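You operate a simulated robot arm through the tools that you are given. There is no shell and no other tool. Be economical: measure what you need, move in short steps, check, and stop when the job is done.

Carry out the task below with a simulated robot arm. There is one attempt and no reset: what you move stays moved.

Task
Heat the kettle to the degree on the sachet in the white teacup, then fill that cup.
Fine: set the dial, switch on, wait till it clicks off; about 150 ml, kettle back on its base.

It is judged by the outcome, as a careful person would: the job done as asked, and still so three seconds after it is handed in. It fails if anything else is knocked over, pushed out of place, dropped, spilled or broken.

Robot
A 7-joint arm with a two-finger parallel gripper, fixed in place. Base frame: the origin is at the foot of the arm, x ahead of it, y to its left, z up. Units: mm, degrees, N and s.
Its first joint turns from -115.0 to 115.0 degrees. Payload 3.91 kg.
The TCP is the grasp point between the finger pads, 30 mm short of the fingertips. In the tool frame z runs along the fingers and y along their closing line. Largest opening 110 mm; finger width 20, thickness 10; the body of the gripper, 48 by 112 mm, starts 55 mm behind the TCP.
Orientation is that of the tool frame in the base frame, as a unit quaternion [x, y, z, w]. With the fingers straight down and closing along the base's y, the tool's x points along the base's -x, its y along +y and its z along -z.

Tools
- The arm moves only by the tool nudge_tool. Its argument "steps" is a list of rows, each a list of 3 entries, a list of its own where there are three numbers: the shift along the tool's x, y, z in units of 250 mm (1.0 is 250 mm), then the turn, a rotation vector about the tool's x, y, z in units of 45 degrees (1.0 is 45 degrees), then the closure in counts, from 0 (fully open) to 255 (shut). In form: [[[tx, ty, tz], [ax, ay, az], grip], ...]. A call has 1 to 20 rows; each row is the pose to reach, as a shift and turn from the pose commanded when the call began, along the tool's axes at that moment. A call with a number of a shift or a turn outside -1 to 1 is refused whole. A row lasts 0.2 s, in which the tool goes at most 50 mm and 8.6 degrees; a call with a longer step from one row to the next is refused whole, and so is a gripper value outside its range. A pose out of reach is approached as far as the arm can. The call stops where the force on the tool passes 40 N (or 10 N more than at its start, if that is more) or the arm is blocked; 0.2 s more then pass. The fingers move at their own pace (about 153 mm/s each) and stop on an object; they squeeze with about 37 N. The grip force told is the motor's: it shows also when the fingers shut on nothing. Time passes only in rows, and 0.2 s behind the last, so rows that repeat a pose let the fingers close. It gives the time, the measured TCP pose, the force on the tool (base axes), the opening and the grip force at its end, in the units of the frame above (readings bear some noise).
- Cameras (640 x 400 px; columns grow to the right, rows downward): "scene" is fixed at [49.8, 652.8, 1509.5]; the picture's right is [-0.81, -0.59, 0.00], its down [-0.21, 0.29, -0.93] and it looks along [0.55, -0.76, -0.36] (base axes); focal length 363 px, centre (320, 200). "wrist" rides on the gripper at [-36, 0, -57] in the tool frame; the picture's right is [0.00, -1.00, 0.00], its down [0.97, 0.00, -0.24] and it looks along [0.24, 0.00, 0.97] (tool axes); focal length 218 px, centre (320, 200). There is no depth. A picture from a camera that has moved, and an enlarged one, comes with that camera's place and axes in the base frame and with its lens. The place of the scene camera against the robot may be out by one fixed shift of up to 18 mm in any direction.
- grab_frame(camera): a new picture of that camera. The clock stands still meanwhile.
- raise_lower(by): slides the trunk up (or, below 0, down) by that many mm; the arm rides with it, the base frame stays. It gives what a move gives, with no picture.
- inspect(camera, box): a new picture of the part [left, top, right, bottom] of that camera's present view, enlarged. The clock stands still meanwhile.
- hand_in(): hands the job in; it is judged then, once.

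Go step by step. Nothing tells you positions but the pictures and the camera data: compare them with the known pose of the tool, close in by small moves and look again before you grip or let go. The budget is 120 turns and 64 pictures, counting those below and the enlarged ones. Unless the task says otherwise, let go and move clear before handing in, and close with one line.

The tools are called after "Call:" by a JSON object that holds its "method" and its "body". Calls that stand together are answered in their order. nudge_tool: Moves the arm, as the interface text tells. Its arguments: {"type":"object","properties":{"steps":{"type":"array"}},"required":["steps"]} The other tools are called the same way: raise_lower (by) slides the trunk up or down; grab_frame (camera) takes a picture; inspect (camera, box) takes an enlarged picture of a part of a camera's view; hand_in () hands the job in.

At the start:

```text
time: 0.0
tcp_pos: [549.4, -84.7, 1352.4]
tool_rot: [0.001, 1.0, 0.0, 0.0]
force: [-0.7, 0.2, -0.3]
width: 110.0
gripper_force: 0.1
trunk travel left (down, up): [-825.0, 165.0]
```

scene: 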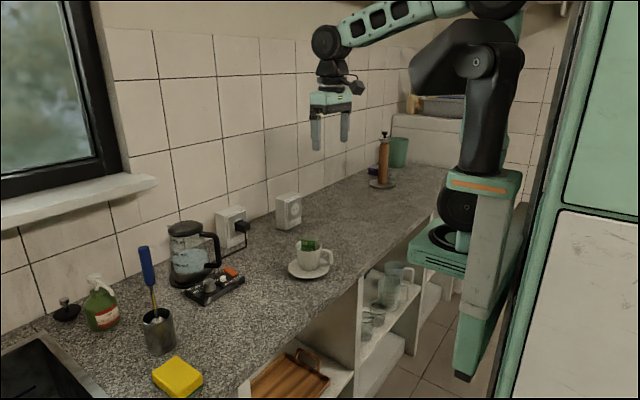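
wrist: 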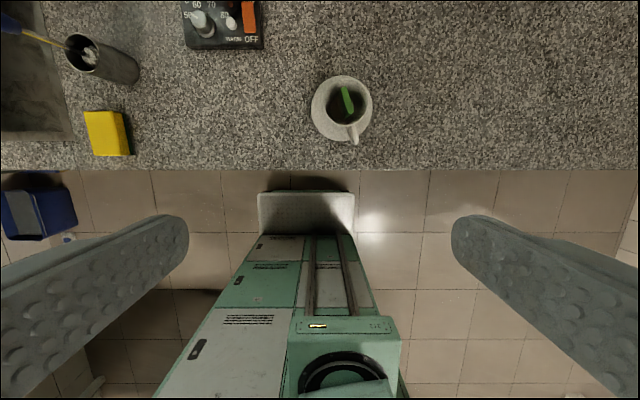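

I see a kettle with a control panel on the counter and a white cup with a green sachet. I'll enlarge both of them first.

Call:
{"method": "inspect", "body": {"camera": "scene", "box": [150, 200, 270, 310]}}

Call:
{"method": "inspect", "body": {"camera": "scene", "box": [270, 220, 350, 290]}}

Call:
{"method": "inspect", "body": {"camera": "wrist", "box": [160, 0, 400, 150]}}

```text
3.64 times, centred on (210, 255) of scene
camera zoom: at [49.8, 652.8, 1509.5], right [-0.81, -0.59, 0.0], down [-0.21, 0.29, -0.93], along [0.55, -0.76, -0.36], focal length 1320 px, centre (720, 0)
```

zoom: 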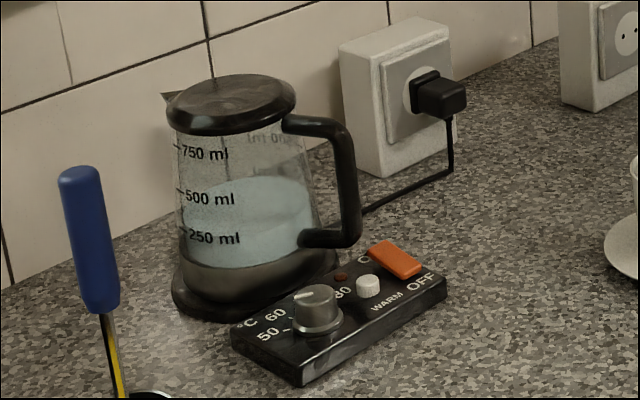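

```text
5.71 times, centred on (310, 255) of scene
camera zoom: at [49.8, 652.8, 1509.5], right [-0.81, -0.59, 0.0], down [-0.21, 0.29, -0.93], along [0.55, -0.76, -0.36], focal length 2074 px, centre (377, -114)
```

zoom: 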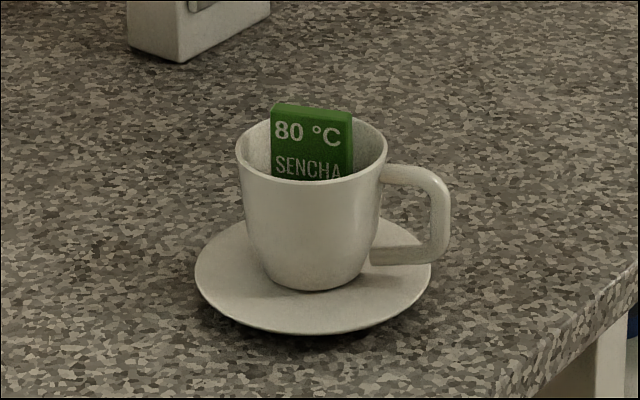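

```text
2.67 times, centred on (280, 75) of wrist
camera zoom: at [585.7, -83.8, 1409.0], right [0.0, -1.0, 0.0], down [-0.97, 0.0, 0.24], along [-0.24, 0.0, -0.97], focal length 582 px, centre (427, 533)
```

zoom: 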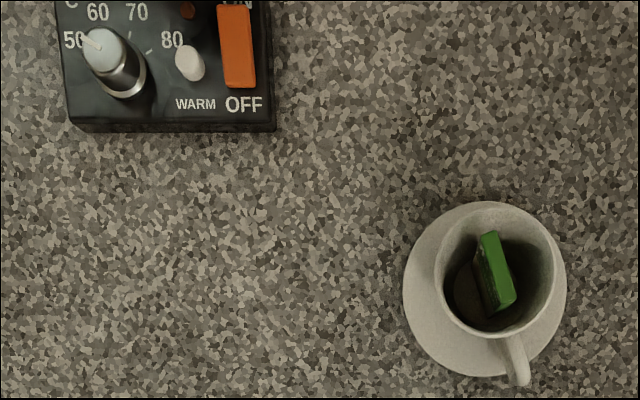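

The sachet says 80 °C. Comparing the two cameras, the dial should be near (806, 136) with the counter around z≈900, which disagrees with the stated 660, so I'll approach carefully and look from closer.

Call:
{"method": "nudge_tool", "body": {"steps": [[[-0.075, 0.11, 0.05], [0, 0, 0], 0], [[-0.15, 0.22, 0.1], [0, 0, 0], 0], [[-0.225, 0.33, 0.15], [0, 0, 0], 0], [[-0.3, 0.44, 0.2], [0, 0, 0], 0], [[-0.375, 0.55, 0.25], [0, 0, 0], 0], [[-0.45, 0.66, 0.3], [0, 0, 0], 0], [[-0.525, 0.77, 0.35], [0, 0, 0], 0], [[-0.6, 0.88, 0.4], [0, 0, 0], 0]]}}

Call:
{"method": "grab_frame", "body": {"camera": "wrist"}}

Call:
{"method": "grab_frame", "body": {"camera": "scene"}}

```text
time: 1.8
tcp_pos: [701.4, 135.5, 1253.2]
tool_rot: [0.001, 1.0, 0.0, 0.0]
force: [-0.4, -1.0, 0.7]
width: 109.9
gripper_force: 0.2
trunk travel left (down, up): [-825.0, 165.0]
```

```text
58 pictures are left
camera wrist: at [737.5, 136.2, 1309.6], right [0.0, -1.0, 0.0], down [-0.97, 0.0, 0.24], along [-0.24, 0.0, -0.97], focal length 218 px, centre (320, 200)
```

wrist: 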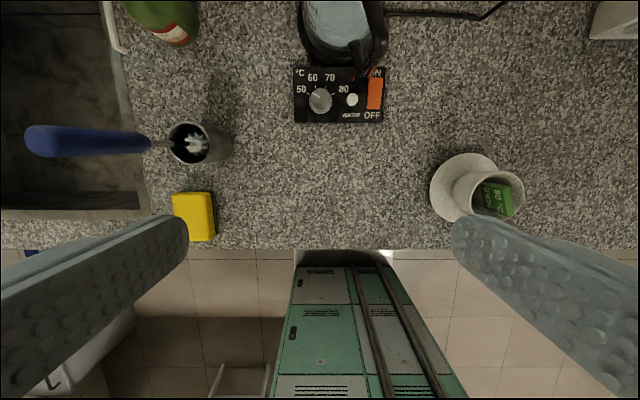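

```text
57 pictures are left
```

scene: 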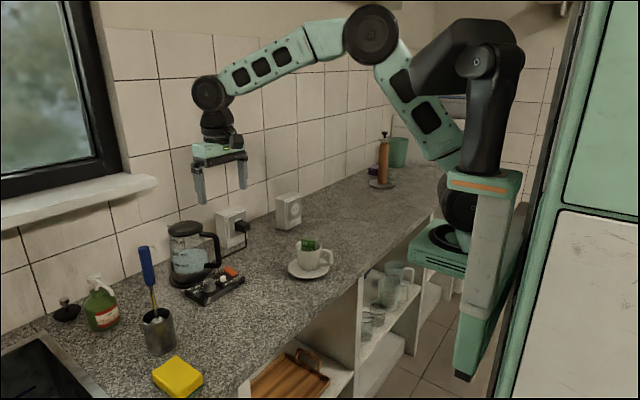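

The dial is confirmed near (806, 136, 940). I'll zoom in on the panel and kettle.

Call:
{"method": "inspect", "body": {"camera": "wrist", "box": [270, 0, 410, 130]}}

```text
3.08 times, centred on (340, 65) of wrist
camera zoom: at [737.5, 136.2, 1309.6], right [0.0, -1.0, 0.0], down [-0.97, 0.0, 0.24], along [-0.24, 0.0, -0.97], focal length 672 px, centre (258, 615)
```

zoom: 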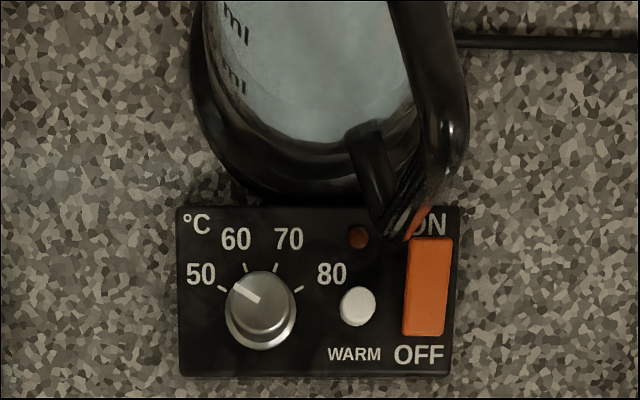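

The knob sits at 50 and 80 is about 120° clockwise from there. I need the clearance to the kettle, so I'll take a lower, tilted view.

Call:
{"method": "nudge_tool", "body": {"steps": [[[0.04, 0, 0.08], [0, -0.18, 0], 0], [[0.08, 0, 0.16], [0, -0.36, 0], 0], [[0.12, 0, 0.24], [0, -0.54, 0], 0], [[0.16, 0, 0.32], [0, -0.72, 0], 0], [[0.2, 0, 0.4], [0, -0.9, 0], 0], [[0.24, 0, 0.48], [0, -1.0, 0], 0]]}}

Call:
{"method": "grab_frame", "body": {"camera": "wrist"}}

```text
time: 3.3
tcp_pos: [679.6, 55.1, 1134.5]
tool_rot: [0.084, 0.921, -0.032, 0.38]
force: [0.3, 0.0, -0.1]
width: 109.8
gripper_force: 0.0
trunk travel left (down, up): [-825.0, 165.0]
stopped in row 6: the arm was blocked; the commanded pose is now the measured one
```

```text
55 pictures are left
camera wrist: at [665.3, 58.5, 1199.4], right [-0.18, -0.98, 0.0], down [-0.84, 0.16, -0.51], along [0.51, -0.09, -0.86], focal length 218 px, centre (320, 200)
```

wrist: 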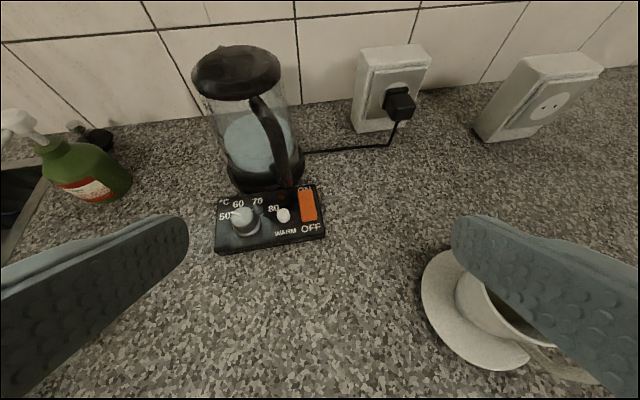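

Triangulated from the two views: kettle axis ≈(927, 106), lid top z≈1060, handle toward the robot at ≈(840, 65), switch at ≈(797–835, 50). The arm hit a posture limit, so I'll raise the tool and lower the trunk for easier reach.

Call:
{"method": "nudge_tool", "body": {"steps": [[[-0.11, 0, -0.11], [0, 0, 0], 0], [[-0.22, 0, -0.22], [0, 0, 0], 0], [[-0.33, 0, -0.33], [0, 0, 0], 0], [[-0.44, 0, -0.44], [0, 0, 0], 0], [[-0.56, 0, -0.56], [0, 0, 0], 0]]}}

Call:
{"method": "raise_lower", "body": {"by": -250}}

Call:
{"method": "grab_frame", "body": {"camera": "scene"}}

```text
time: 4.5
tcp_pos: [674.5, 61.6, 1336.0]
tool_rot: [0.08, 0.921, -0.035, 0.38]
force: [-0.3, 1.2, 0.2]
width: 109.8
gripper_force: 0.1
trunk travel left (down, up): [-825.0, 165.0]
```

```text
time: 7.1
tcp_pos: [675.3, 61.4, 1085.7]
tool_rot: [0.082, 0.921, -0.035, 0.38]
force: [-0.6, 0.2, -0.7]
width: 110.3
gripper_force: 0.0
trunk travel left (down, up): [-575.0, 415.0]
```

```text
54 pictures are left
```

scene: 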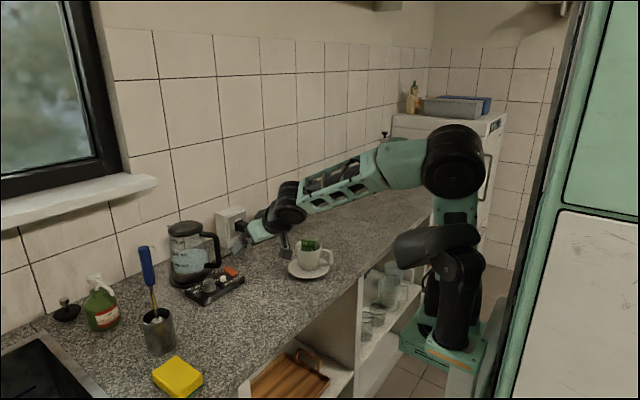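

The arm posture is good now. I'll straighten the tool above the knob with the fingers partly closed.

Call:
{"method": "nudge_tool", "body": {"steps": [[[0, 0, 0], [-0.016, 0.17, -0.036], 110], [[0, 0, 0], [-0.031, 0.34, -0.072], 110], [[0, 0, 0], [-0.047, 0.51, -0.108], 110], [[0, 0, 0], [-0.063, 0.68, -0.144], 110], [[0, 0, 0], [-0.078, 0.84, -0.18], 110], [[-0.05, 0.08, 0.08], [-0.092, 0.994, -0.214], 110], [[-0.1, 0.15, 0.16], [-0.092, 0.994, -0.214], 110], [[-0.15, 0.23, 0.24], [-0.092, 0.994, -0.214], 110], [[-0.2, 0.31, 0.32], [-0.092, 0.994, -0.214], 110], [[-0.256, 0.383, 0.4], [-0.092, 0.994, -0.214], 110]]}}

Call:
{"method": "grab_frame", "body": {"camera": "wrist"}}

```text
time: 9.3
tcp_pos: [807.1, 133.3, 1061.2]
tool_rot: [-0.001, 1.0, 0.001, 0.0]
force: [-0.4, -0.1, 0.2]
width: 62.7
gripper_force: 0.1
trunk travel left (down, up): [-575.0, 415.0]
```

```text
53 pictures are left
camera wrist: at [842.8, 133.6, 1118.0], right [0.0, -1.0, 0.0], down [-0.97, 0.0, 0.24], along [-0.24, 0.0, -0.97], focal length 218 px, centre (320, 200)
```

wrist: 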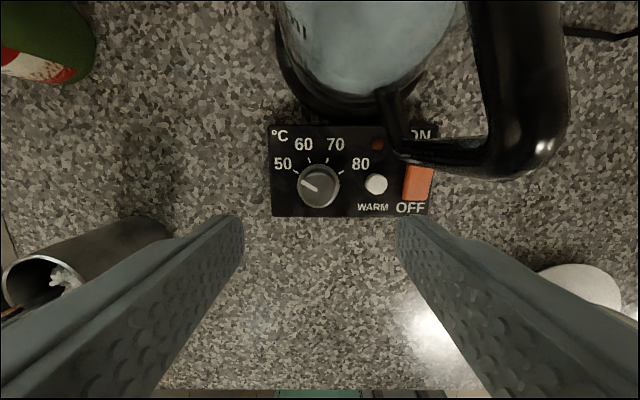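

Knob centre is at about (809, 136). I'll narrow the fingers so they clear the WARM button and descend around the knob.

Call:
{"method": "nudge_tool", "body": {"steps": [[[-0.008, 0.011, 0.0], [0, 0, 0], 144], [[-0.008, 0.011, 0.12], [0, 0, 0], 144], [[-0.008, 0.011, 0.24], [0, 0, 0], 144], [[-0.008, 0.011, 0.3], [0, 0, 0], 144], [[-0.008, 0.011, 0.34], [0, 0, 0], 144], [[-0.008, 0.011, 0.37], [0, 0, 0], 144], [[-0.008, 0.011, 0.39], [0, 0, 0], 144]]}}

Call:
{"method": "grab_frame", "body": {"camera": "wrist"}}

Call:
{"method": "inspect", "body": {"camera": "scene", "box": [150, 200, 270, 310]}}

```text
time: 10.9
tcp_pos: [807.7, 139.1, 961.8]
tool_rot: [-0.001, 1.0, 0.001, 0.0]
force: [0.1, -0.2, 0.0]
width: 47.6
gripper_force: 0.1
trunk travel left (down, up): [-575.0, 415.0]
```

```text
52 pictures are left
camera wrist: at [844.1, 139.2, 1018.4], right [0.0, -1.0, 0.0], down [-0.97, 0.0, 0.24], along [-0.24, 0.0, -0.97], focal length 218 px, centre (320, 200)
```

wrist: 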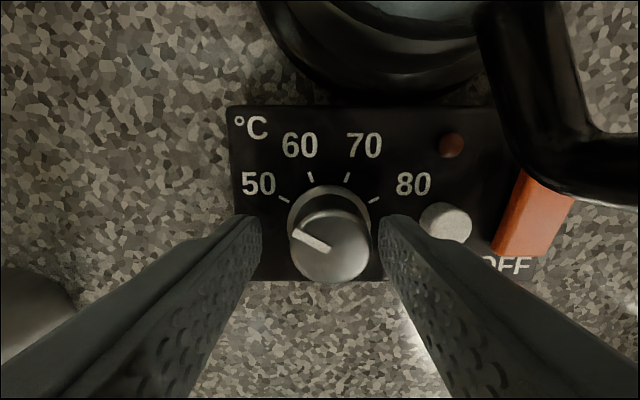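

```text
3.64 times, centred on (210, 255) of scene
camera zoom: at [49.8, 652.8, 1509.5], right [-0.81, -0.59, 0.0], down [-0.21, 0.29, -0.93], along [0.55, -0.76, -0.36], focal length 1320 px, centre (720, 0)
```

zoom: 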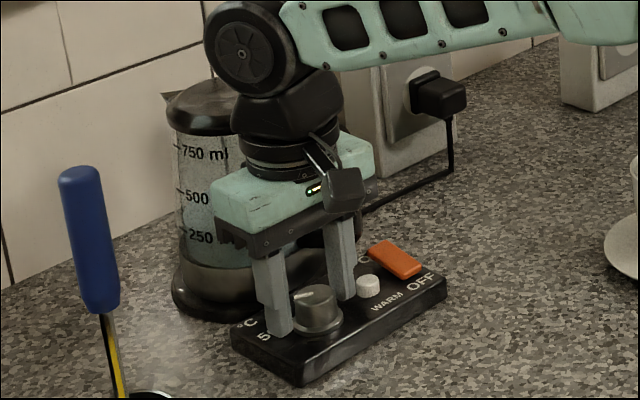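

The knob is between the fingers and I'm a few mm off. I'll centre and close.

Call:
{"method": "nudge_tool", "body": {"steps": [[[-0.019, -0.014, 0.0], [0, 0, 0], 144], [[-0.019, -0.014, 0.012], [0, 0, 0], 144], [[-0.019, -0.014, 0.012], [0, 0, 0], 200], [[-0.019, -0.014, 0.012], [0, 0, 0], 220]]}}

Call:
{"method": "grab_frame", "body": {"camera": "wrist"}}

```text
time: 11.9
tcp_pos: [812.3, 134.7, 958.2]
tool_rot: [-0.001, 1.0, 0.0, 0.0]
force: [-0.8, -5.1, 2.2]
width: 35.4
gripper_force: 45.1
trunk travel left (down, up): [-575.0, 415.0]
```

```text
50 pictures are left
camera wrist: at [848.8, 135.3, 1015.1], right [0.0, -1.0, 0.0], down [-0.97, 0.0, 0.24], along [-0.24, 0.0, -0.97], focal length 218 px, centre (320, 200)
```

wrist: 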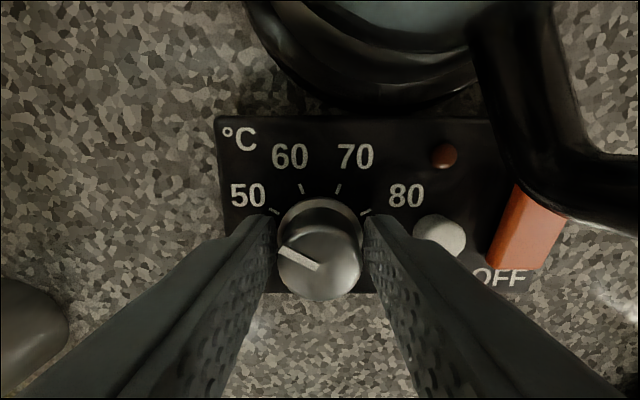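

The knob is held. I'll turn it clockwise 40° first and check.

Call:
{"method": "nudge_tool", "body": {"steps": [[[0, 0, 0], [0, 0, 0.15], 220], [[0, 0, 0], [0, 0, 0.3], 220], [[0, 0, 0], [0, 0, 0.45], 220], [[0, 0, 0], [0, 0, 0.6], 220], [[0, 0, 0], [0, 0, 0.75], 220], [[0, 0, 0], [0, 0, 0.9], 220]]}}

Call:
{"method": "grab_frame", "body": {"camera": "wrist"}}

```text
time: 13.3
tcp_pos: [810.8, 131.8, 958.0]
tool_rot: [0.347, 0.938, -0.002, -0.002]
force: [-25.5, -30.3, -2.6]
width: 35.7
gripper_force: 45.2
trunk travel left (down, up): [-575.0, 415.0]
```

```text
49 pictures are left
camera wrist: at [839.6, 109.3, 1015.1], right [-0.65, -0.76, 0.0], down [-0.74, 0.63, 0.24], along [-0.19, 0.15, -0.97], focal length 218 px, centre (320, 200)
```

wrist: 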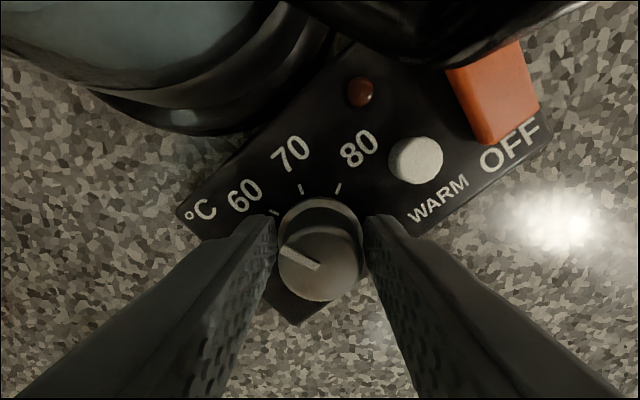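

The knob turned to 60, but sideways force has built up from an off-centre grip. I'll open slightly to relax it and look before re-gripping.

Call:
{"method": "nudge_tool", "body": {"steps": [[[0, 0, 0], [0, 0, 0], 148], [[0, 0, 0], [0, 0, 0], 148]]}}

Call:
{"method": "grab_frame", "body": {"camera": "wrist"}}

```text
time: 13.9
tcp_pos: [813.1, 137.2, 959.0]
tool_rot: [0.344, 0.939, 0.003, 0.001]
force: [-0.5, -1.4, 0.6]
width: 46.7
gripper_force: 0.6
trunk travel left (down, up): [-575.0, 415.0]
```

```text
48 pictures are left
camera wrist: at [841.1, 114.5, 1015.5], right [-0.65, -0.76, 0.0], down [-0.74, 0.63, 0.24], along [-0.18, 0.16, -0.97], focal length 218 px, centre (320, 200)
```

wrist: 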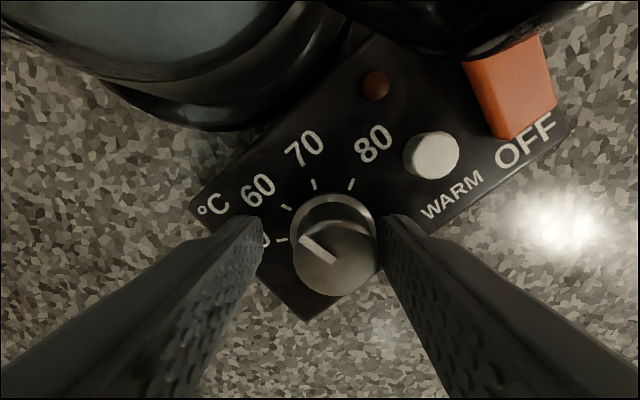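

The knob is about 5 mm to the right of the gripper centre. I'll re-centre, grip again and turn another 38°.

Call:
{"method": "nudge_tool", "body": {"steps": [[[0, -0.018, 0], [0, 0, 0], 148], [[0, -0.018, 0], [0, 0, 0], 200], [[0, -0.018, 0], [0, 0, 0], 220], [[0, -0.018, 0], [0, 0, 0.15], 220], [[0, -0.018, 0], [0, 0, 0.3], 220], [[0, -0.018, 0], [0, 0, 0.45], 220], [[0, -0.018, 0], [0, 0, 0.6], 220], [[0, -0.018, 0], [0, 0, 0.75], 220], [[0, -0.018, 0], [0, 0, 0.85], 220]]}}

Call:
{"method": "grab_frame", "body": {"camera": "wrist"}}

```text
time: 15.9
tcp_pos: [807.9, 132.3, 958.9]
tool_rot: [0.634, 0.774, 0.0, -0.001]
force: [-6.5, 4.8, 1.1]
width: 34.6
gripper_force: 45.3
trunk travel left (down, up): [-575.0, 415.0]
```

```text
47 pictures are left
camera wrist: at [816.4, 97.1, 1016.2], right [-0.98, -0.2, 0.0], down [-0.19, 0.95, 0.24], along [-0.05, 0.24, -0.97], focal length 218 px, centre (320, 200)
```

wrist: 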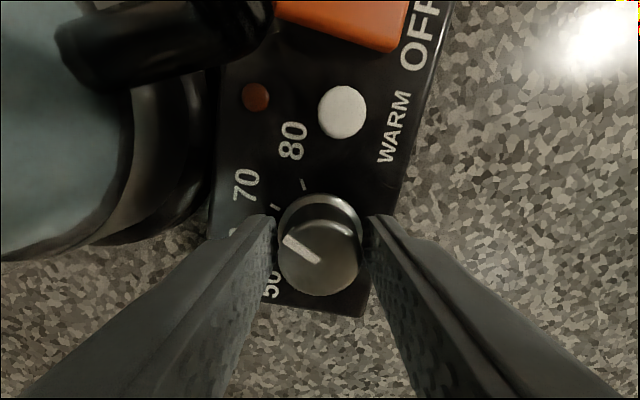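

It's centred well now and the pointer is a little past 70. I'll turn another 35°.

Call:
{"method": "nudge_tool", "body": {"steps": [[[0, 0, 0], [0, 0, 0.15], 220], [[0, 0, 0], [0, 0, 0.3], 220], [[0, 0, 0], [0, 0, 0.45], 220], [[0, 0, 0], [0, 0, 0.6], 220], [[0, 0, 0], [0, 0, 0.78], 220]]}}

Call:
{"method": "inspect", "body": {"camera": "wrist", "box": [220, 100, 420, 310]}}

```text
time: 17.1
tcp_pos: [806.3, 132.9, 959.3]
tool_rot: [0.837, 0.547, -0.002, -0.001]
force: [-30.0, -1.3, -1.1]
width: 35.0
gripper_force: 45.1
trunk travel left (down, up): [-575.0, 415.0]
```

```text
1.90 times, centred on (320, 205) of wrist
camera zoom: at [793.5, 99.7, 1016.4], right [-0.92, 0.4, 0.0], down [0.39, 0.89, 0.24], along [0.09, 0.22, -0.97], focal length 416 px, centre (320, 190)
```

zoom: 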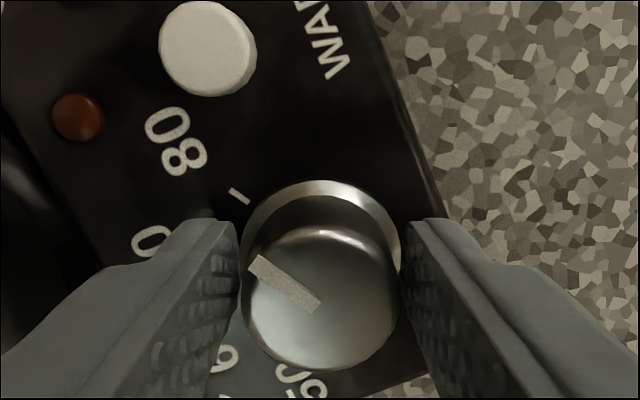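

The pointer now lines up with the 80 tick. I'll relieve the side load before opening, then lift straight up.

Call:
{"method": "nudge_tool", "body": {"steps": [[[-0.003, -0.007, 0], [0, 0, 0], 220], [[-0.0064, -0.0147, 0], [0, 0, 0], 220], [[-0.0064, -0.0147, 0], [0, 0, 0], 220]]}}

Call:
{"method": "nudge_tool", "body": {"steps": [[[0, 0, 0], [0, 0, 0], 150], [[0, 0, 0], [0, 0, 0], 150], [[0, 0, -0.03], [0, 0, 0], 150], [[0, 0, -0.1], [0, 0, 0], 150], [[0, 0, -0.2], [0, 0, 0], 150]]}}

Call:
{"method": "grab_frame", "body": {"camera": "wrist"}}

```text
time: 17.9
tcp_pos: [807.4, 132.8, 958.9]
tool_rot: [0.837, 0.547, 0.002, 0.001]
force: [-0.7, 1.0, 1.6]
width: 34.5
gripper_force: 45.2
trunk travel left (down, up): [-575.0, 415.0]
```

```text
time: 19.1
tcp_pos: [803.0, 133.6, 1009.2]
tool_rot: [0.838, 0.546, -0.001, 0.0]
force: [-0.2, -0.4, 0.4]
width: 45.2
gripper_force: 0.0
trunk travel left (down, up): [-575.0, 415.0]
```

```text
45 pictures are left
camera wrist: at [790.2, 101.0, 1065.8], right [-0.92, 0.4, 0.0], down [0.39, 0.89, 0.24], along [0.1, 0.22, -0.97], focal length 218 px, centre (320, 200)
```

wrist: 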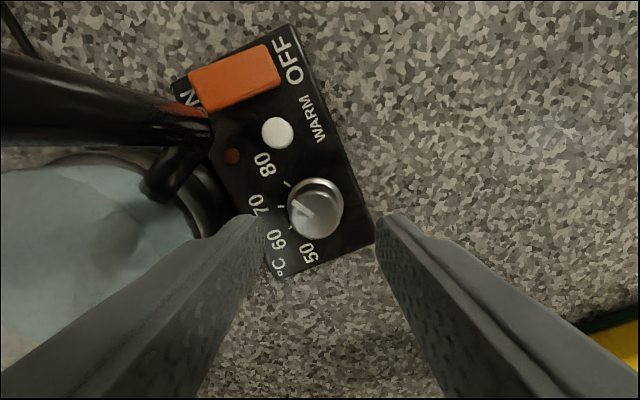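

Call:
{"method": "inspect", "body": {"camera": "wrist", "box": [220, 120, 380, 270]}}

```text
2.67 times, centred on (300, 195) of wrist
camera zoom: at [790.2, 101.0, 1065.8], right [-0.92, 0.4, 0.0], down [0.39, 0.89, 0.24], along [0.1, 0.22, -0.97], focal length 582 px, centre (373, 213)
```

zoom: 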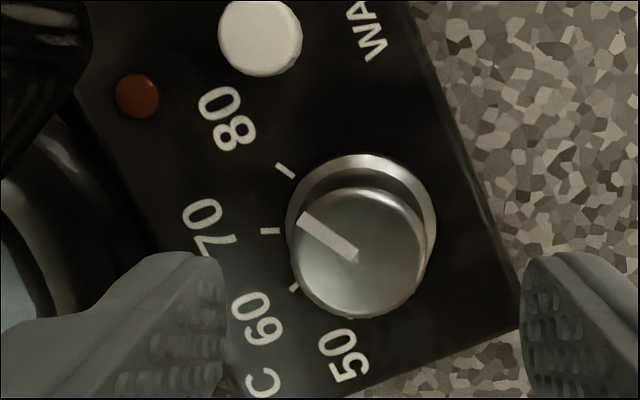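

By ray geometry the pointer is at about −60°, matching the 80 tick. Next I'll unwind the wrist, raise up and close the fingers ready to press the switch.

Call:
{"method": "nudge_tool", "body": {"steps": [[[0, 0, -0.12], [0, 0, 0], 255], [[0, 0, -0.24], [0, 0, -0.15], 255], [[0, 0, -0.24], [0, 0, -0.33], 255], [[0, 0, -0.24], [0, 0, -0.51], 255], [[0, 0, -0.24], [0, 0, -0.69], 255], [[0, 0, -0.24], [0, 0, -0.87], 255]]}}

Call:
{"method": "nudge_tool", "body": {"steps": [[[0, 0, 0], [0, 0, -0.18], 255], [[0, 0, 0], [0, 0, -0.36], 255], [[0, 0, 0], [0, 0, -0.54], 255], [[0, 0, 0], [0, 0, -0.72], 255], [[0, 0, 0], [0, 0, -0.87], 255]]}}

Call:
{"method": "nudge_tool", "body": {"steps": [[[0, 0, 0], [0, 0, -0.18], 255], [[0, 0, 0], [0, 0, -0.36], 255], [[0, 0, 0], [0, 0, -0.54], 255], [[0, 0, 0], [0, 0, -0.72], 255], [[0, 0, 0], [0, 0, -0.8], 255]]}}

```text
time: 20.5
tcp_pos: [805.8, 132.1, 1068.7]
tool_rot: [0.604, 0.797, 0.0, 0.001]
force: [0.0, -0.2, 0.5]
width: 0.1
gripper_force: 37.0
trunk travel left (down, up): [-575.0, 415.0]
```

```text
time: 21.7
tcp_pos: [805.3, 131.3, 1069.6]
tool_rot: [0.303, 0.953, 0.001, 0.0]
force: [0.1, -0.3, 0.0]
width: 0.1
gripper_force: 36.3
trunk travel left (down, up): [-575.0, 415.0]
```

```text
time: 22.9
tcp_pos: [806.7, 132.4, 1069.3]
tool_rot: [-0.007, 1.0, 0.001, 0.0]
force: [0.4, -0.1, -0.1]
width: 0.0
gripper_force: 36.8
trunk travel left (down, up): [-575.0, 415.0]
```

Now I'll back off to a spot in front of the switch, tilted forward, to see the handle and switch geometry.

Call:
{"method": "nudge_tool", "body": {"steps": [[[0.15, 0, 0], [0, 0, 0], 255], [[0.3, -0.04, 0], [0, 0, 0], 255], [[0.43, -0.12, 0.03], [0, -0.1, 0], 255], [[0.55, -0.2, 0.06], [0, -0.28, 0], 255], [[0.668, -0.28, 0.08], [0, -0.46, 0], 255], [[0.668, -0.33, 0.116], [0, -0.64, 0], 255], [[0.668, -0.33, 0.116], [0, -0.82, 0], 255], [[0.668, -0.33, 0.116], [0, -1.0, 0], 255]]}}

Call:
{"method": "grab_frame", "body": {"camera": "wrist"}}

```text
time: 24.7
tcp_pos: [639.8, 48.9, 1039.2]
tool_rot: [-0.006, 0.924, 0.003, 0.383]
force: [0.5, 0.0, 0.7]
width: 0.0
gripper_force: 37.0
trunk travel left (down, up): [-575.0, 415.0]
```

```text
43 pictures are left
camera wrist: at [626.1, 48.0, 1106.3], right [0.01, -1.0, 0.0], down [-0.86, -0.01, -0.52], along [0.52, 0.01, -0.86], focal length 218 px, centre (320, 200)
```

wrist: 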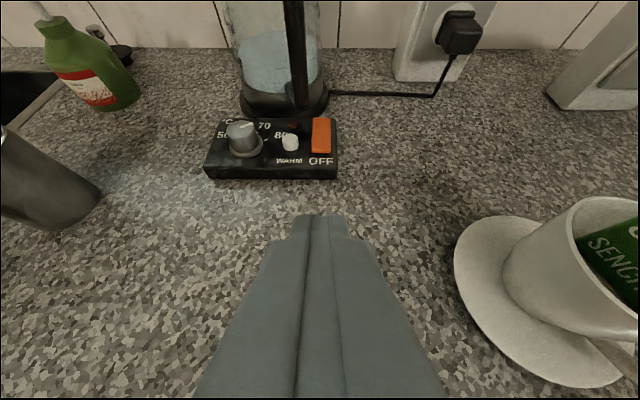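

The handle bar is at ≈(838, 70) spanning z 956–1044, and the rocker's ON end is at ≈(835, 50). I'll move the closed fingertips to just above the ON end, offset to y=44.

Call:
{"method": "nudge_tool", "body": {"steps": [[[-0.085, -0.005, 0.16], [0, 0, 0], 255], [[-0.17, -0.01, 0.32], [0, 0, 0], 255], [[-0.25, -0.015, 0.47], [0, 0, 0], 255], [[-0.31, -0.02, 0.59], [0, 0, 0], 255], [[-0.342, -0.02, 0.648], [0, 0, 0], 255]]}}

Call:
{"method": "grab_frame", "body": {"camera": "wrist"}}

Call:
{"method": "inspect", "body": {"camera": "scene", "box": [170, 210, 270, 310]}}

```text
time: 25.9
tcp_pos: [816.2, 45.7, 988.3]
tool_rot: [-0.006, 0.924, 0.003, 0.383]
force: [0.0, -0.3, -0.2]
width: 0.3
gripper_force: 36.9
trunk travel left (down, up): [-575.0, 415.0]
```

```text
42 pictures are left
camera wrist: at [802.4, 45.6, 1053.3], right [0.01, -1.0, 0.0], down [-0.86, -0.01, -0.52], along [0.52, 0.01, -0.86], focal length 218 px, centre (320, 200)
```

wrist: 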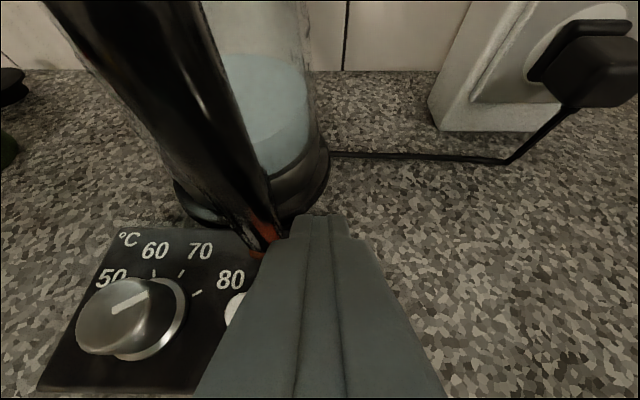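

```text
4.00 times, centred on (220, 260) of scene
camera zoom: at [49.8, 652.8, 1509.5], right [-0.81, -0.59, 0.0], down [-0.21, 0.29, -0.93], along [0.55, -0.76, -0.36], focal length 1452 px, centre (720, -40)
```

zoom: 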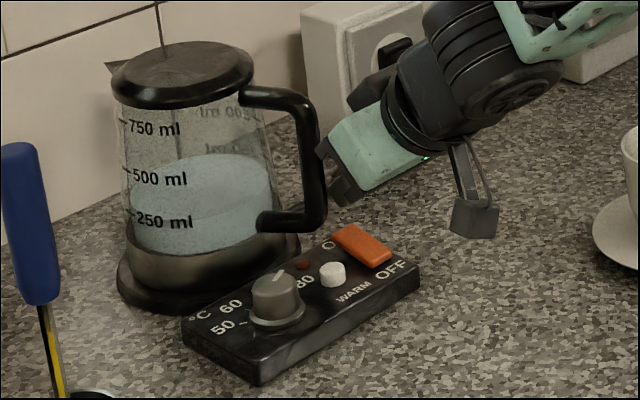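

The fingertip clears the handle and sits above the ON end. I'll press straight down in small steps.

Call:
{"method": "nudge_tool", "body": {"steps": [[[0.012, 0, 0.012], [0, 0, 0], 255], [[0.024, 0, 0.024], [0, 0, 0], 255], [[0.036, 0, 0.036], [0, 0, 0], 255], [[0.048, 0, 0.048], [0, 0, 0], 255], [[0.058, 0, 0.058], [0, 0, 0], 255]]}}

Call:
{"method": "inspect", "body": {"camera": "scene", "box": [190, 240, 250, 310]}}

```text
time: 27.1
tcp_pos: [814.9, 42.8, 966.0]
tool_rot: [-0.005, 0.924, 0.003, 0.382]
force: [0.6, -0.6, -0.2]
width: 0.2
gripper_force: 36.9
trunk travel left (down, up): [-575.0, 415.0]
```

```text
5.71 times, centred on (220, 275) of scene
camera zoom: at [49.8, 652.8, 1509.5], right [-0.81, -0.59, 0.0], down [-0.21, 0.29, -0.93], along [0.55, -0.76, -0.36], focal length 2074 px, centre (891, -229)
```

zoom: 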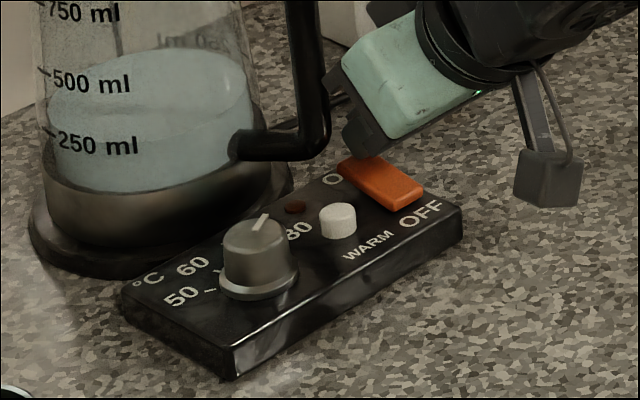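

No contact yet. I'll continue down gently.

Call:
{"method": "nudge_tool", "body": {"steps": [[[0.008, 0, 0.008], [0, 0, 0], 255], [[0.016, 0, 0.016], [0, 0, 0], 255], [[0.024, 0, 0.024], [0, 0, 0], 255], [[0.032, 0, 0.032], [0, 0, 0], 255], [[0.04, 0, 0.04], [0, 0, 0], 255]]}}

Call:
{"method": "inspect", "body": {"camera": "scene", "box": [190, 240, 250, 310]}}

```text
time: 28.2
tcp_pos: [817.4, 44.4, 960.0]
tool_rot: [-0.004, 0.921, 0.005, 0.389]
force: [-1.7, -1.1, 12.7]
width: 0.0
gripper_force: 37.1
trunk travel left (down, up): [-575.0, 415.0]
stopped in row 5: the force on the tool passed its limit (the readings are from after the stop); the commanded pose is now the measured one
```

```text
5.71 times, centred on (220, 275) of scene
camera zoom: at [49.8, 652.8, 1509.5], right [-0.81, -0.59, 0.0], down [-0.21, 0.29, -0.93], along [0.55, -0.76, -0.36], focal length 2074 px, centre (891, -229)
```

zoom: 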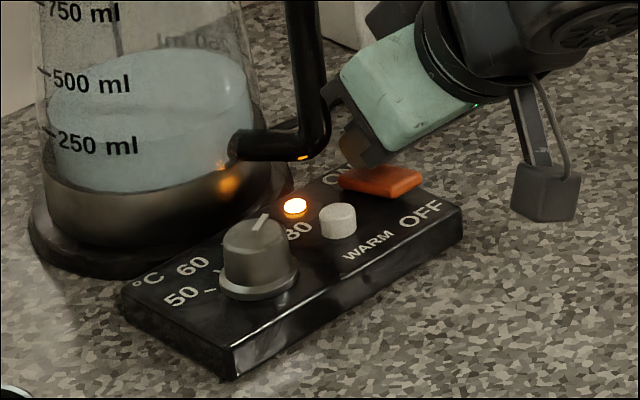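

The switch is on and the lamp lit. I'll back off to a pre-grasp pose in line with the handle, about 35° below horizontal, with the fingers partly open.

Call:
{"method": "nudge_tool", "body": {"steps": [[[-0.06, 0, -0.09], [0, 0, 0], 255], [[-0.11, -0.01, -0.22], [0, 0, 0], 255], [[-0.15, -0.02, -0.37], [0, 0, 0], 110], [[-0.195, -0.032, -0.529], [-0.09, -0.055, -0.08], 110], [[-0.195, -0.032, -0.529], [-0.18, -0.11, -0.16], 110], [[-0.195, -0.032, -0.529], [-0.28, -0.165, -0.235], 110], [[-0.195, -0.032, -0.529], [-0.375, -0.22, -0.315], 110]]}}

Call:
{"method": "grab_frame", "body": {"camera": "wrist"}}

Call:
{"method": "inspect", "body": {"camera": "scene", "box": [150, 200, 270, 310]}}

```text
time: 29.8
tcp_pos: [757.7, 32.8, 1085.2]
tool_rot: [-0.175, 0.867, 0.093, 0.458]
force: [1.6, -7.5, 0.1]
width: 62.5
gripper_force: 0.2
trunk travel left (down, up): [-575.0, 415.0]
```

```text
38 pictures are left
camera wrist: at [733.2, 22.4, 1147.3], right [0.39, -0.92, 0.0], down [-0.69, -0.29, -0.67], along [0.61, 0.26, -0.75], focal length 218 px, centre (320, 200)
```

wrist: 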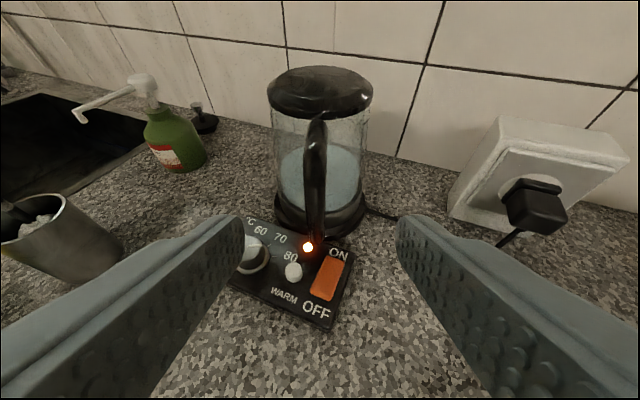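

```text
3.64 times, centred on (210, 255) of scene
camera zoom: at [49.8, 652.8, 1509.5], right [-0.81, -0.59, 0.0], down [-0.21, 0.29, -0.93], along [0.55, -0.76, -0.36], focal length 1320 px, centre (720, 0)
```

zoom: 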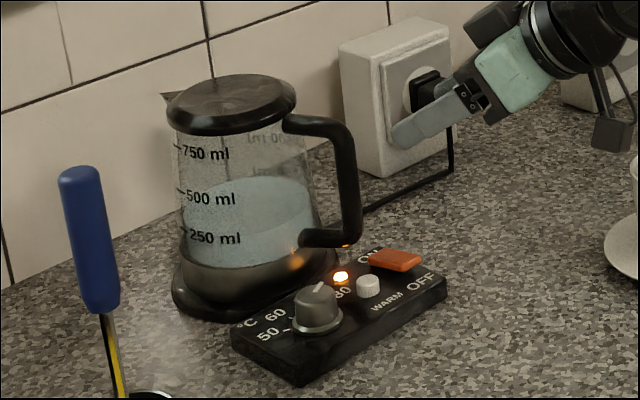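

Aligned with the handle edge-on, and the kettle is heating. I'll wait for it to click off.

Call:
{"method": "nudge_tool", "body": {"steps": [[[0, 0, 0], [0, 0, 0], 110], [[0, 0, 0], [0, 0, 0], 110], [[0, 0, 0], [0, 0, 0], 110], [[0, 0, 0], [0, 0, 0], 110], [[0, 0, 0], [0, 0, 0], 110], [[0, 0, 0], [0, 0, 0], 110], [[0, 0, 0], [0, 0, 0], 110], [[0, 0, 0], [0, 0, 0], 110], [[0, 0, 0], [0, 0, 0], 110], [[0, 0, 0], [0, 0, 0], 110], [[0, 0, 0], [0, 0, 0], 110], [[0, 0, 0], [0, 0, 0], 110], [[0, 0, 0], [0, 0, 0], 110], [[0, 0, 0], [0, 0, 0], 110], [[0, 0, 0], [0, 0, 0], 110], [[0, 0, 0], [0, 0, 0], 110], [[0, 0, 0], [0, 0, 0], 110], [[0, 0, 0], [0, 0, 0], 110], [[0, 0, 0], [0, 0, 0], 110], [[0, 0, 0], [0, 0, 0], 110]]}}

Call:
{"method": "nudge_tool", "body": {"steps": [[[0, 0, 0], [0, 0, 0], 110], [[0, 0, 0], [0, 0, 0], 110], [[0, 0, 0], [0, 0, 0], 110], [[0, 0, 0], [0, 0, 0], 110], [[0, 0, 0], [0, 0, 0], 110], [[0, 0, 0], [0, 0, 0], 110], [[0, 0, 0], [0, 0, 0], 110], [[0, 0, 0], [0, 0, 0], 110], [[0, 0, 0], [0, 0, 0], 110], [[0, 0, 0], [0, 0, 0], 110], [[0, 0, 0], [0, 0, 0], 110], [[0, 0, 0], [0, 0, 0], 110], [[0, 0, 0], [0, 0, 0], 110], [[0, 0, 0], [0, 0, 0], 110], [[0, 0, 0], [0, 0, 0], 110], [[0, 0, 0], [0, 0, 0], 110], [[0, 0, 0], [0, 0, 0], 110], [[0, 0, 0], [0, 0, 0], 110], [[0, 0, 0], [0, 0, 0], 110], [[0, 0, 0], [0, 0, 0], 110]]}}

Call:
{"method": "nudge_tool", "body": {"steps": [[[0, 0, 0], [0, 0, 0], 110], [[0, 0, 0], [0, 0, 0], 110], [[0, 0, 0], [0, 0, 0], 110], [[0, 0, 0], [0, 0, 0], 110], [[0, 0, 0], [0, 0, 0], 110], [[0, 0, 0], [0, 0, 0], 110], [[0, 0, 0], [0, 0, 0], 110], [[0, 0, 0], [0, 0, 0], 110], [[0, 0, 0], [0, 0, 0], 110], [[0, 0, 0], [0, 0, 0], 110], [[0, 0, 0], [0, 0, 0], 110], [[0, 0, 0], [0, 0, 0], 110], [[0, 0, 0], [0, 0, 0], 110], [[0, 0, 0], [0, 0, 0], 110], [[0, 0, 0], [0, 0, 0], 110], [[0, 0, 0], [0, 0, 0], 110], [[0, 0, 0], [0, 0, 0], 110], [[0, 0, 0], [0, 0, 0], 110], [[0, 0, 0], [0, 0, 0], 110], [[0, 0, 0], [0, 0, 0], 110]]}}

Call:
{"method": "nudge_tool", "body": {"steps": [[[0, 0, 0], [0, 0, 0], 110], [[0, 0, 0], [0, 0, 0], 110], [[0, 0, 0], [0, 0, 0], 110], [[0, 0, 0], [0, 0, 0], 110], [[0, 0, 0], [0, 0, 0], 110], [[0, 0, 0], [0, 0, 0], 110], [[0, 0, 0], [0, 0, 0], 110], [[0, 0, 0], [0, 0, 0], 110], [[0, 0, 0], [0, 0, 0], 110], [[0, 0, 0], [0, 0, 0], 110], [[0, 0, 0], [0, 0, 0], 110], [[0, 0, 0], [0, 0, 0], 110], [[0, 0, 0], [0, 0, 0], 110], [[0, 0, 0], [0, 0, 0], 110], [[0, 0, 0], [0, 0, 0], 110], [[0, 0, 0], [0, 0, 0], 110], [[0, 0, 0], [0, 0, 0], 110], [[0, 0, 0], [0, 0, 0], 110], [[0, 0, 0], [0, 0, 0], 110], [[0, 0, 0], [0, 0, 0], 110]]}}

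Call:
{"method": "inspect", "body": {"camera": "wrist", "box": [220, 50, 420, 340]}}

```text
time: 34.0
tcp_pos: [756.3, 33.9, 1084.9]
tool_rot: [-0.174, 0.867, 0.091, 0.457]
force: [-0.1, -0.5, 0.2]
width: 62.5
gripper_force: 0.1
trunk travel left (down, up): [-575.0, 415.0]
```

```text
time: 38.2
tcp_pos: [756.7, 35.6, 1085.4]
tool_rot: [-0.173, 0.868, 0.091, 0.457]
force: [-0.1, 0.3, -0.7]
width: 62.6
gripper_force: 0.2
trunk travel left (down, up): [-575.0, 415.0]
```

```text
time: 42.4
tcp_pos: [758.2, 34.3, 1085.7]
tool_rot: [-0.173, 0.867, 0.091, 0.458]
force: [0.4, 0.0, 0.5]
width: 62.7
gripper_force: 0.0
trunk travel left (down, up): [-575.0, 415.0]
```

```text
time: 46.6
tcp_pos: [756.2, 34.3, 1085.8]
tool_rot: [-0.173, 0.867, 0.091, 0.458]
force: [0.3, 1.1, 0.8]
width: 62.5
gripper_force: 0.0
trunk travel left (down, up): [-575.0, 415.0]
```

```text
1.38 times, centred on (320, 195) of wrist
camera zoom: at [733.0, 24.6, 1147.5], right [0.38, -0.92, 0.0], down [-0.69, -0.29, -0.67], along [0.61, 0.26, -0.75], focal length 301 px, centre (320, 207)
```

zoom: 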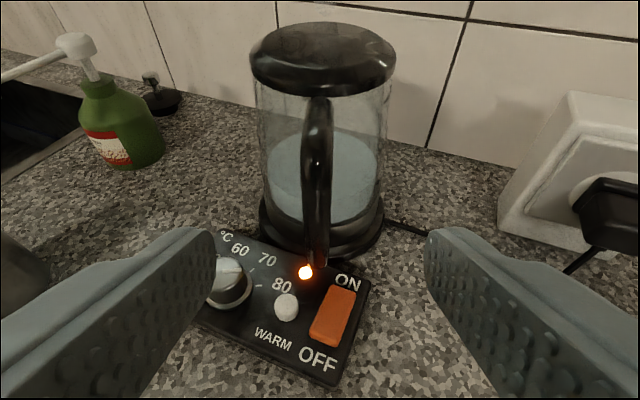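

It's still heating, so I'll keep waiting.

Call:
{"method": "nudge_tool", "body": {"steps": [[[0, 0, 0], [0, 0, 0], 110], [[0, 0, 0], [0, 0, 0], 110], [[0, 0, 0], [0, 0, 0], 110], [[0, 0, 0], [0, 0, 0], 110], [[0, 0, 0], [0, 0, 0], 110], [[0, 0, 0], [0, 0, 0], 110], [[0, 0, 0], [0, 0, 0], 110], [[0, 0, 0], [0, 0, 0], 110], [[0, 0, 0], [0, 0, 0], 110], [[0, 0, 0], [0, 0, 0], 110], [[0, 0, 0], [0, 0, 0], 110], [[0, 0, 0], [0, 0, 0], 110], [[0, 0, 0], [0, 0, 0], 110], [[0, 0, 0], [0, 0, 0], 110], [[0, 0, 0], [0, 0, 0], 110], [[0, 0, 0], [0, 0, 0], 110], [[0, 0, 0], [0, 0, 0], 110], [[0, 0, 0], [0, 0, 0], 110], [[0, 0, 0], [0, 0, 0], 110], [[0, 0, 0], [0, 0, 0], 110]]}}

Call:
{"method": "nudge_tool", "body": {"steps": [[[0, 0, 0], [0, 0, 0], 110], [[0, 0, 0], [0, 0, 0], 110], [[0, 0, 0], [0, 0, 0], 110], [[0, 0, 0], [0, 0, 0], 110], [[0, 0, 0], [0, 0, 0], 110], [[0, 0, 0], [0, 0, 0], 110], [[0, 0, 0], [0, 0, 0], 110], [[0, 0, 0], [0, 0, 0], 110], [[0, 0, 0], [0, 0, 0], 110], [[0, 0, 0], [0, 0, 0], 110], [[0, 0, 0], [0, 0, 0], 110], [[0, 0, 0], [0, 0, 0], 110], [[0, 0, 0], [0, 0, 0], 110], [[0, 0, 0], [0, 0, 0], 110], [[0, 0, 0], [0, 0, 0], 110], [[0, 0, 0], [0, 0, 0], 110], [[0, 0, 0], [0, 0, 0], 110], [[0, 0, 0], [0, 0, 0], 110], [[0, 0, 0], [0, 0, 0], 110], [[0, 0, 0], [0, 0, 0], 110]]}}

Call:
{"method": "nudge_tool", "body": {"steps": [[[0, 0, 0], [0, 0, 0], 110], [[0, 0, 0], [0, 0, 0], 110], [[0, 0, 0], [0, 0, 0], 110], [[0, 0, 0], [0, 0, 0], 110], [[0, 0, 0], [0, 0, 0], 110], [[0, 0, 0], [0, 0, 0], 110], [[0, 0, 0], [0, 0, 0], 110], [[0, 0, 0], [0, 0, 0], 110], [[0, 0, 0], [0, 0, 0], 110], [[0, 0, 0], [0, 0, 0], 110], [[0, 0, 0], [0, 0, 0], 110], [[0, 0, 0], [0, 0, 0], 110], [[0, 0, 0], [0, 0, 0], 110], [[0, 0, 0], [0, 0, 0], 110], [[0, 0, 0], [0, 0, 0], 110], [[0, 0, 0], [0, 0, 0], 110], [[0, 0, 0], [0, 0, 0], 110], [[0, 0, 0], [0, 0, 0], 110], [[0, 0, 0], [0, 0, 0], 110], [[0, 0, 0], [0, 0, 0], 110]]}}

Call:
{"method": "nudge_tool", "body": {"steps": [[[0, 0, 0], [0, 0, 0], 110], [[0, 0, 0], [0, 0, 0], 110], [[0, 0, 0], [0, 0, 0], 110], [[0, 0, 0], [0, 0, 0], 110], [[0, 0, 0], [0, 0, 0], 110], [[0, 0, 0], [0, 0, 0], 110], [[0, 0, 0], [0, 0, 0], 110], [[0, 0, 0], [0, 0, 0], 110], [[0, 0, 0], [0, 0, 0], 110], [[0, 0, 0], [0, 0, 0], 110], [[0, 0, 0], [0, 0, 0], 110], [[0, 0, 0], [0, 0, 0], 110], [[0, 0, 0], [0, 0, 0], 110], [[0, 0, 0], [0, 0, 0], 110], [[0, 0, 0], [0, 0, 0], 110], [[0, 0, 0], [0, 0, 0], 110], [[0, 0, 0], [0, 0, 0], 110], [[0, 0, 0], [0, 0, 0], 110], [[0, 0, 0], [0, 0, 0], 110], [[0, 0, 0], [0, 0, 0], 110]]}}

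Call:
{"method": "nudge_tool", "body": {"steps": [[[0, 0, 0], [0, 0, 0], 110], [[0, 0, 0], [0, 0, 0], 110], [[0, 0, 0], [0, 0, 0], 110], [[0, 0, 0], [0, 0, 0], 110], [[0, 0, 0], [0, 0, 0], 110], [[0, 0, 0], [0, 0, 0], 110], [[0, 0, 0], [0, 0, 0], 110], [[0, 0, 0], [0, 0, 0], 110], [[0, 0, 0], [0, 0, 0], 110], [[0, 0, 0], [0, 0, 0], 110], [[0, 0, 0], [0, 0, 0], 110], [[0, 0, 0], [0, 0, 0], 110], [[0, 0, 0], [0, 0, 0], 110], [[0, 0, 0], [0, 0, 0], 110], [[0, 0, 0], [0, 0, 0], 110], [[0, 0, 0], [0, 0, 0], 110], [[0, 0, 0], [0, 0, 0], 110], [[0, 0, 0], [0, 0, 0], 110], [[0, 0, 0], [0, 0, 0], 110], [[0, 0, 0], [0, 0, 0], 110]]}}

Call:
{"method": "inspect", "body": {"camera": "wrist", "box": [220, 50, 420, 340]}}

```text
time: 50.8
tcp_pos: [756.9, 35.7, 1085.1]
tool_rot: [-0.173, 0.868, 0.091, 0.457]
force: [0.7, -0.1, -0.7]
width: 62.3
gripper_force: 0.0
trunk travel left (down, up): [-575.0, 415.0]
```

```text
time: 55.0
tcp_pos: [758.2, 35.2, 1085.6]
tool_rot: [-0.173, 0.868, 0.092, 0.457]
force: [-0.2, 0.1, -0.7]
width: 62.8
gripper_force: 0.0
trunk travel left (down, up): [-575.0, 415.0]
```

```text
time: 59.2
tcp_pos: [758.5, 33.5, 1085.9]
tool_rot: [-0.173, 0.867, 0.091, 0.458]
force: [-0.1, 0.7, 0.1]
width: 62.6
gripper_force: 0.0
trunk travel left (down, up): [-575.0, 415.0]
```

```text
time: 63.4
tcp_pos: [756.6, 34.5, 1085.2]
tool_rot: [-0.173, 0.868, 0.091, 0.457]
force: [0.0, 1.0, 0.0]
width: 62.9
gripper_force: 0.1
trunk travel left (down, up): [-575.0, 415.0]
```

```text
time: 67.6
tcp_pos: [756.6, 33.4, 1084.6]
tool_rot: [-0.173, 0.868, 0.091, 0.457]
force: [0.7, 0.1, -0.4]
width: 62.7
gripper_force: 0.1
trunk travel left (down, up): [-575.0, 415.0]
```

```text
1.38 times, centred on (320, 195) of wrist
camera zoom: at [733.0, 24.6, 1147.5], right [0.38, -0.92, 0.0], down [-0.69, -0.29, -0.67], along [0.61, 0.26, -0.75], focal length 301 px, centre (320, 207)
```

zoom: 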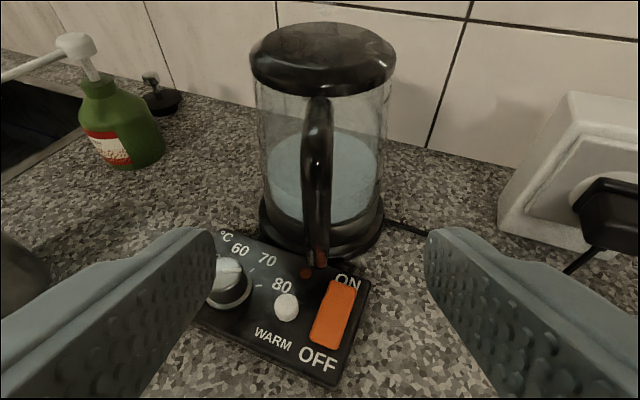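

The lamp is off, so the kettle has clicked off. I'll advance onto the handle in line with the tool and check before closing.

Call:
{"method": "nudge_tool", "body": {"steps": [[[0, 0, 0.12], [0, 0, 0], 110], [[0, 0, 0.24], [0, 0, 0], 110], [[0, 0, 0.34], [0, 0, 0], 110], [[0, 0, 0.4], [0, 0, 0], 110], [[0, 0, 0.44], [0, 0, 0], 110]]}}

Call:
{"method": "grab_frame", "body": {"camera": "wrist"}}

Call:
{"method": "inspect", "body": {"camera": "scene", "box": [150, 200, 270, 310]}}

```text
time: 68.8
tcp_pos: [840.4, 68.6, 1023.0]
tool_rot: [-0.174, 0.867, 0.092, 0.458]
force: [-0.1, -0.9, 0.6]
width: 62.8
gripper_force: 0.1
trunk travel left (down, up): [-575.0, 415.0]
```

```text
34 pictures are left
camera wrist: at [816.0, 58.8, 1084.3], right [0.38, -0.92, 0.0], down [-0.69, -0.29, -0.67], along [0.61, 0.26, -0.75], focal length 218 px, centre (320, 200)
```

wrist: 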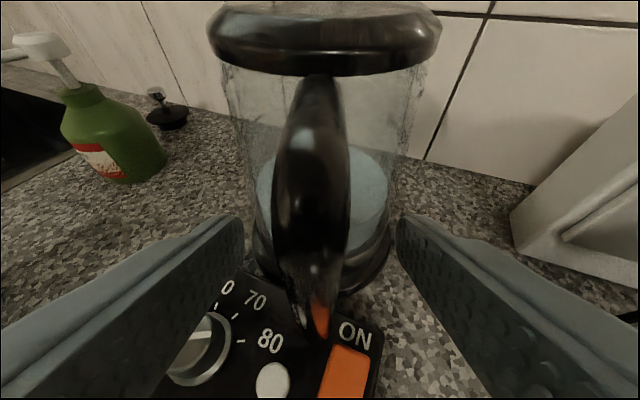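

```text
3.64 times, centred on (210, 255) of scene
camera zoom: at [49.8, 652.8, 1509.5], right [-0.81, -0.59, 0.0], down [-0.21, 0.29, -0.93], along [0.55, -0.76, -0.36], focal length 1320 px, centre (720, 0)
```

zoom: 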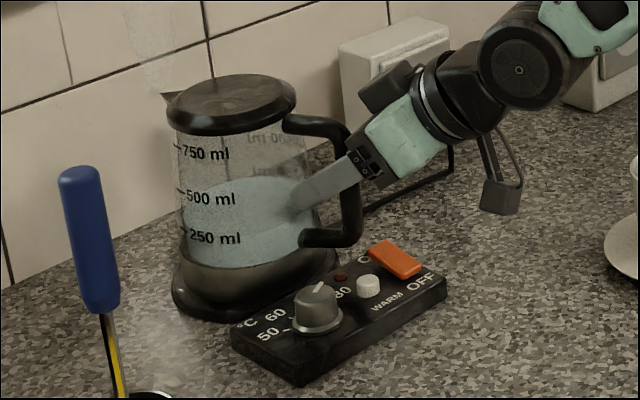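

The handle is between the fingers. I'll close and hold.

Call:
{"method": "nudge_tool", "body": {"steps": [[[0, 0.006, 0], [0, 0, 0], 150], [[0, 0.006, 0], [0, 0, 0], 190], [[0, 0.006, 0], [0, 0, 0], 255], [[0, 0.006, 0], [0, 0, 0], 255], [[0, 0.006, 0], [0, 0, 0], 255]]}}

```text
time: 70.0
tcp_pos: [839.5, 68.8, 1023.7]
tool_rot: [-0.174, 0.868, 0.092, 0.457]
force: [0.5, -1.0, -0.2]
width: 16.4
gripper_force: 37.4
trunk travel left (down, up): [-575.0, 415.0]
```

Gripped at 16 mm. I'll lift 30 mm slowly and check how it hangs.

Call:
{"method": "nudge_tool", "body": {"steps": [[[-0.016, 0, -0.011], [0, 0, 0], 255], [[-0.033, 0, -0.023], [0, 0, 0], 255], [[-0.066, 0, -0.045], [0, 0, 0], 255], [[-0.099, 0, -0.068], [0, 0, 0], 255], [[-0.099, 0, -0.068], [0, 0, 0], 255]]}}

Call:
{"method": "inspect", "body": {"camera": "scene", "box": [150, 190, 270, 310]}}

```text
time: 71.2
tcp_pos: [840.3, 70.0, 1051.0]
tool_rot: [-0.173, 0.868, 0.091, 0.457]
force: [-0.1, -0.3, 0.3]
width: 16.6
gripper_force: 36.7
trunk travel left (down, up): [-575.0, 415.0]
```

```text
3.33 times, centred on (210, 250) of scene
camera zoom: at [49.8, 652.8, 1509.5], right [-0.81, -0.59, 0.0], down [-0.21, 0.29, -0.93], along [0.55, -0.76, -0.36], focal length 1210 px, centre (687, 33)
```

zoom: 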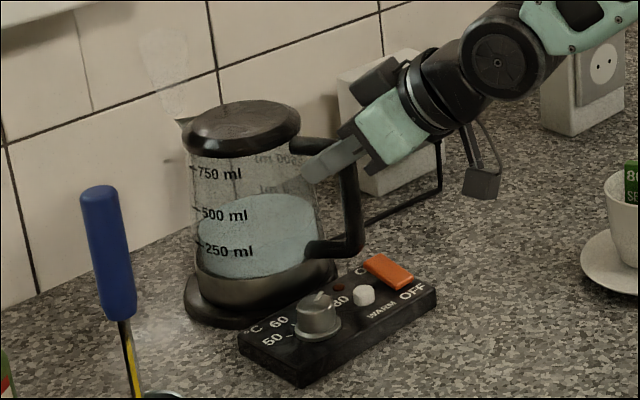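

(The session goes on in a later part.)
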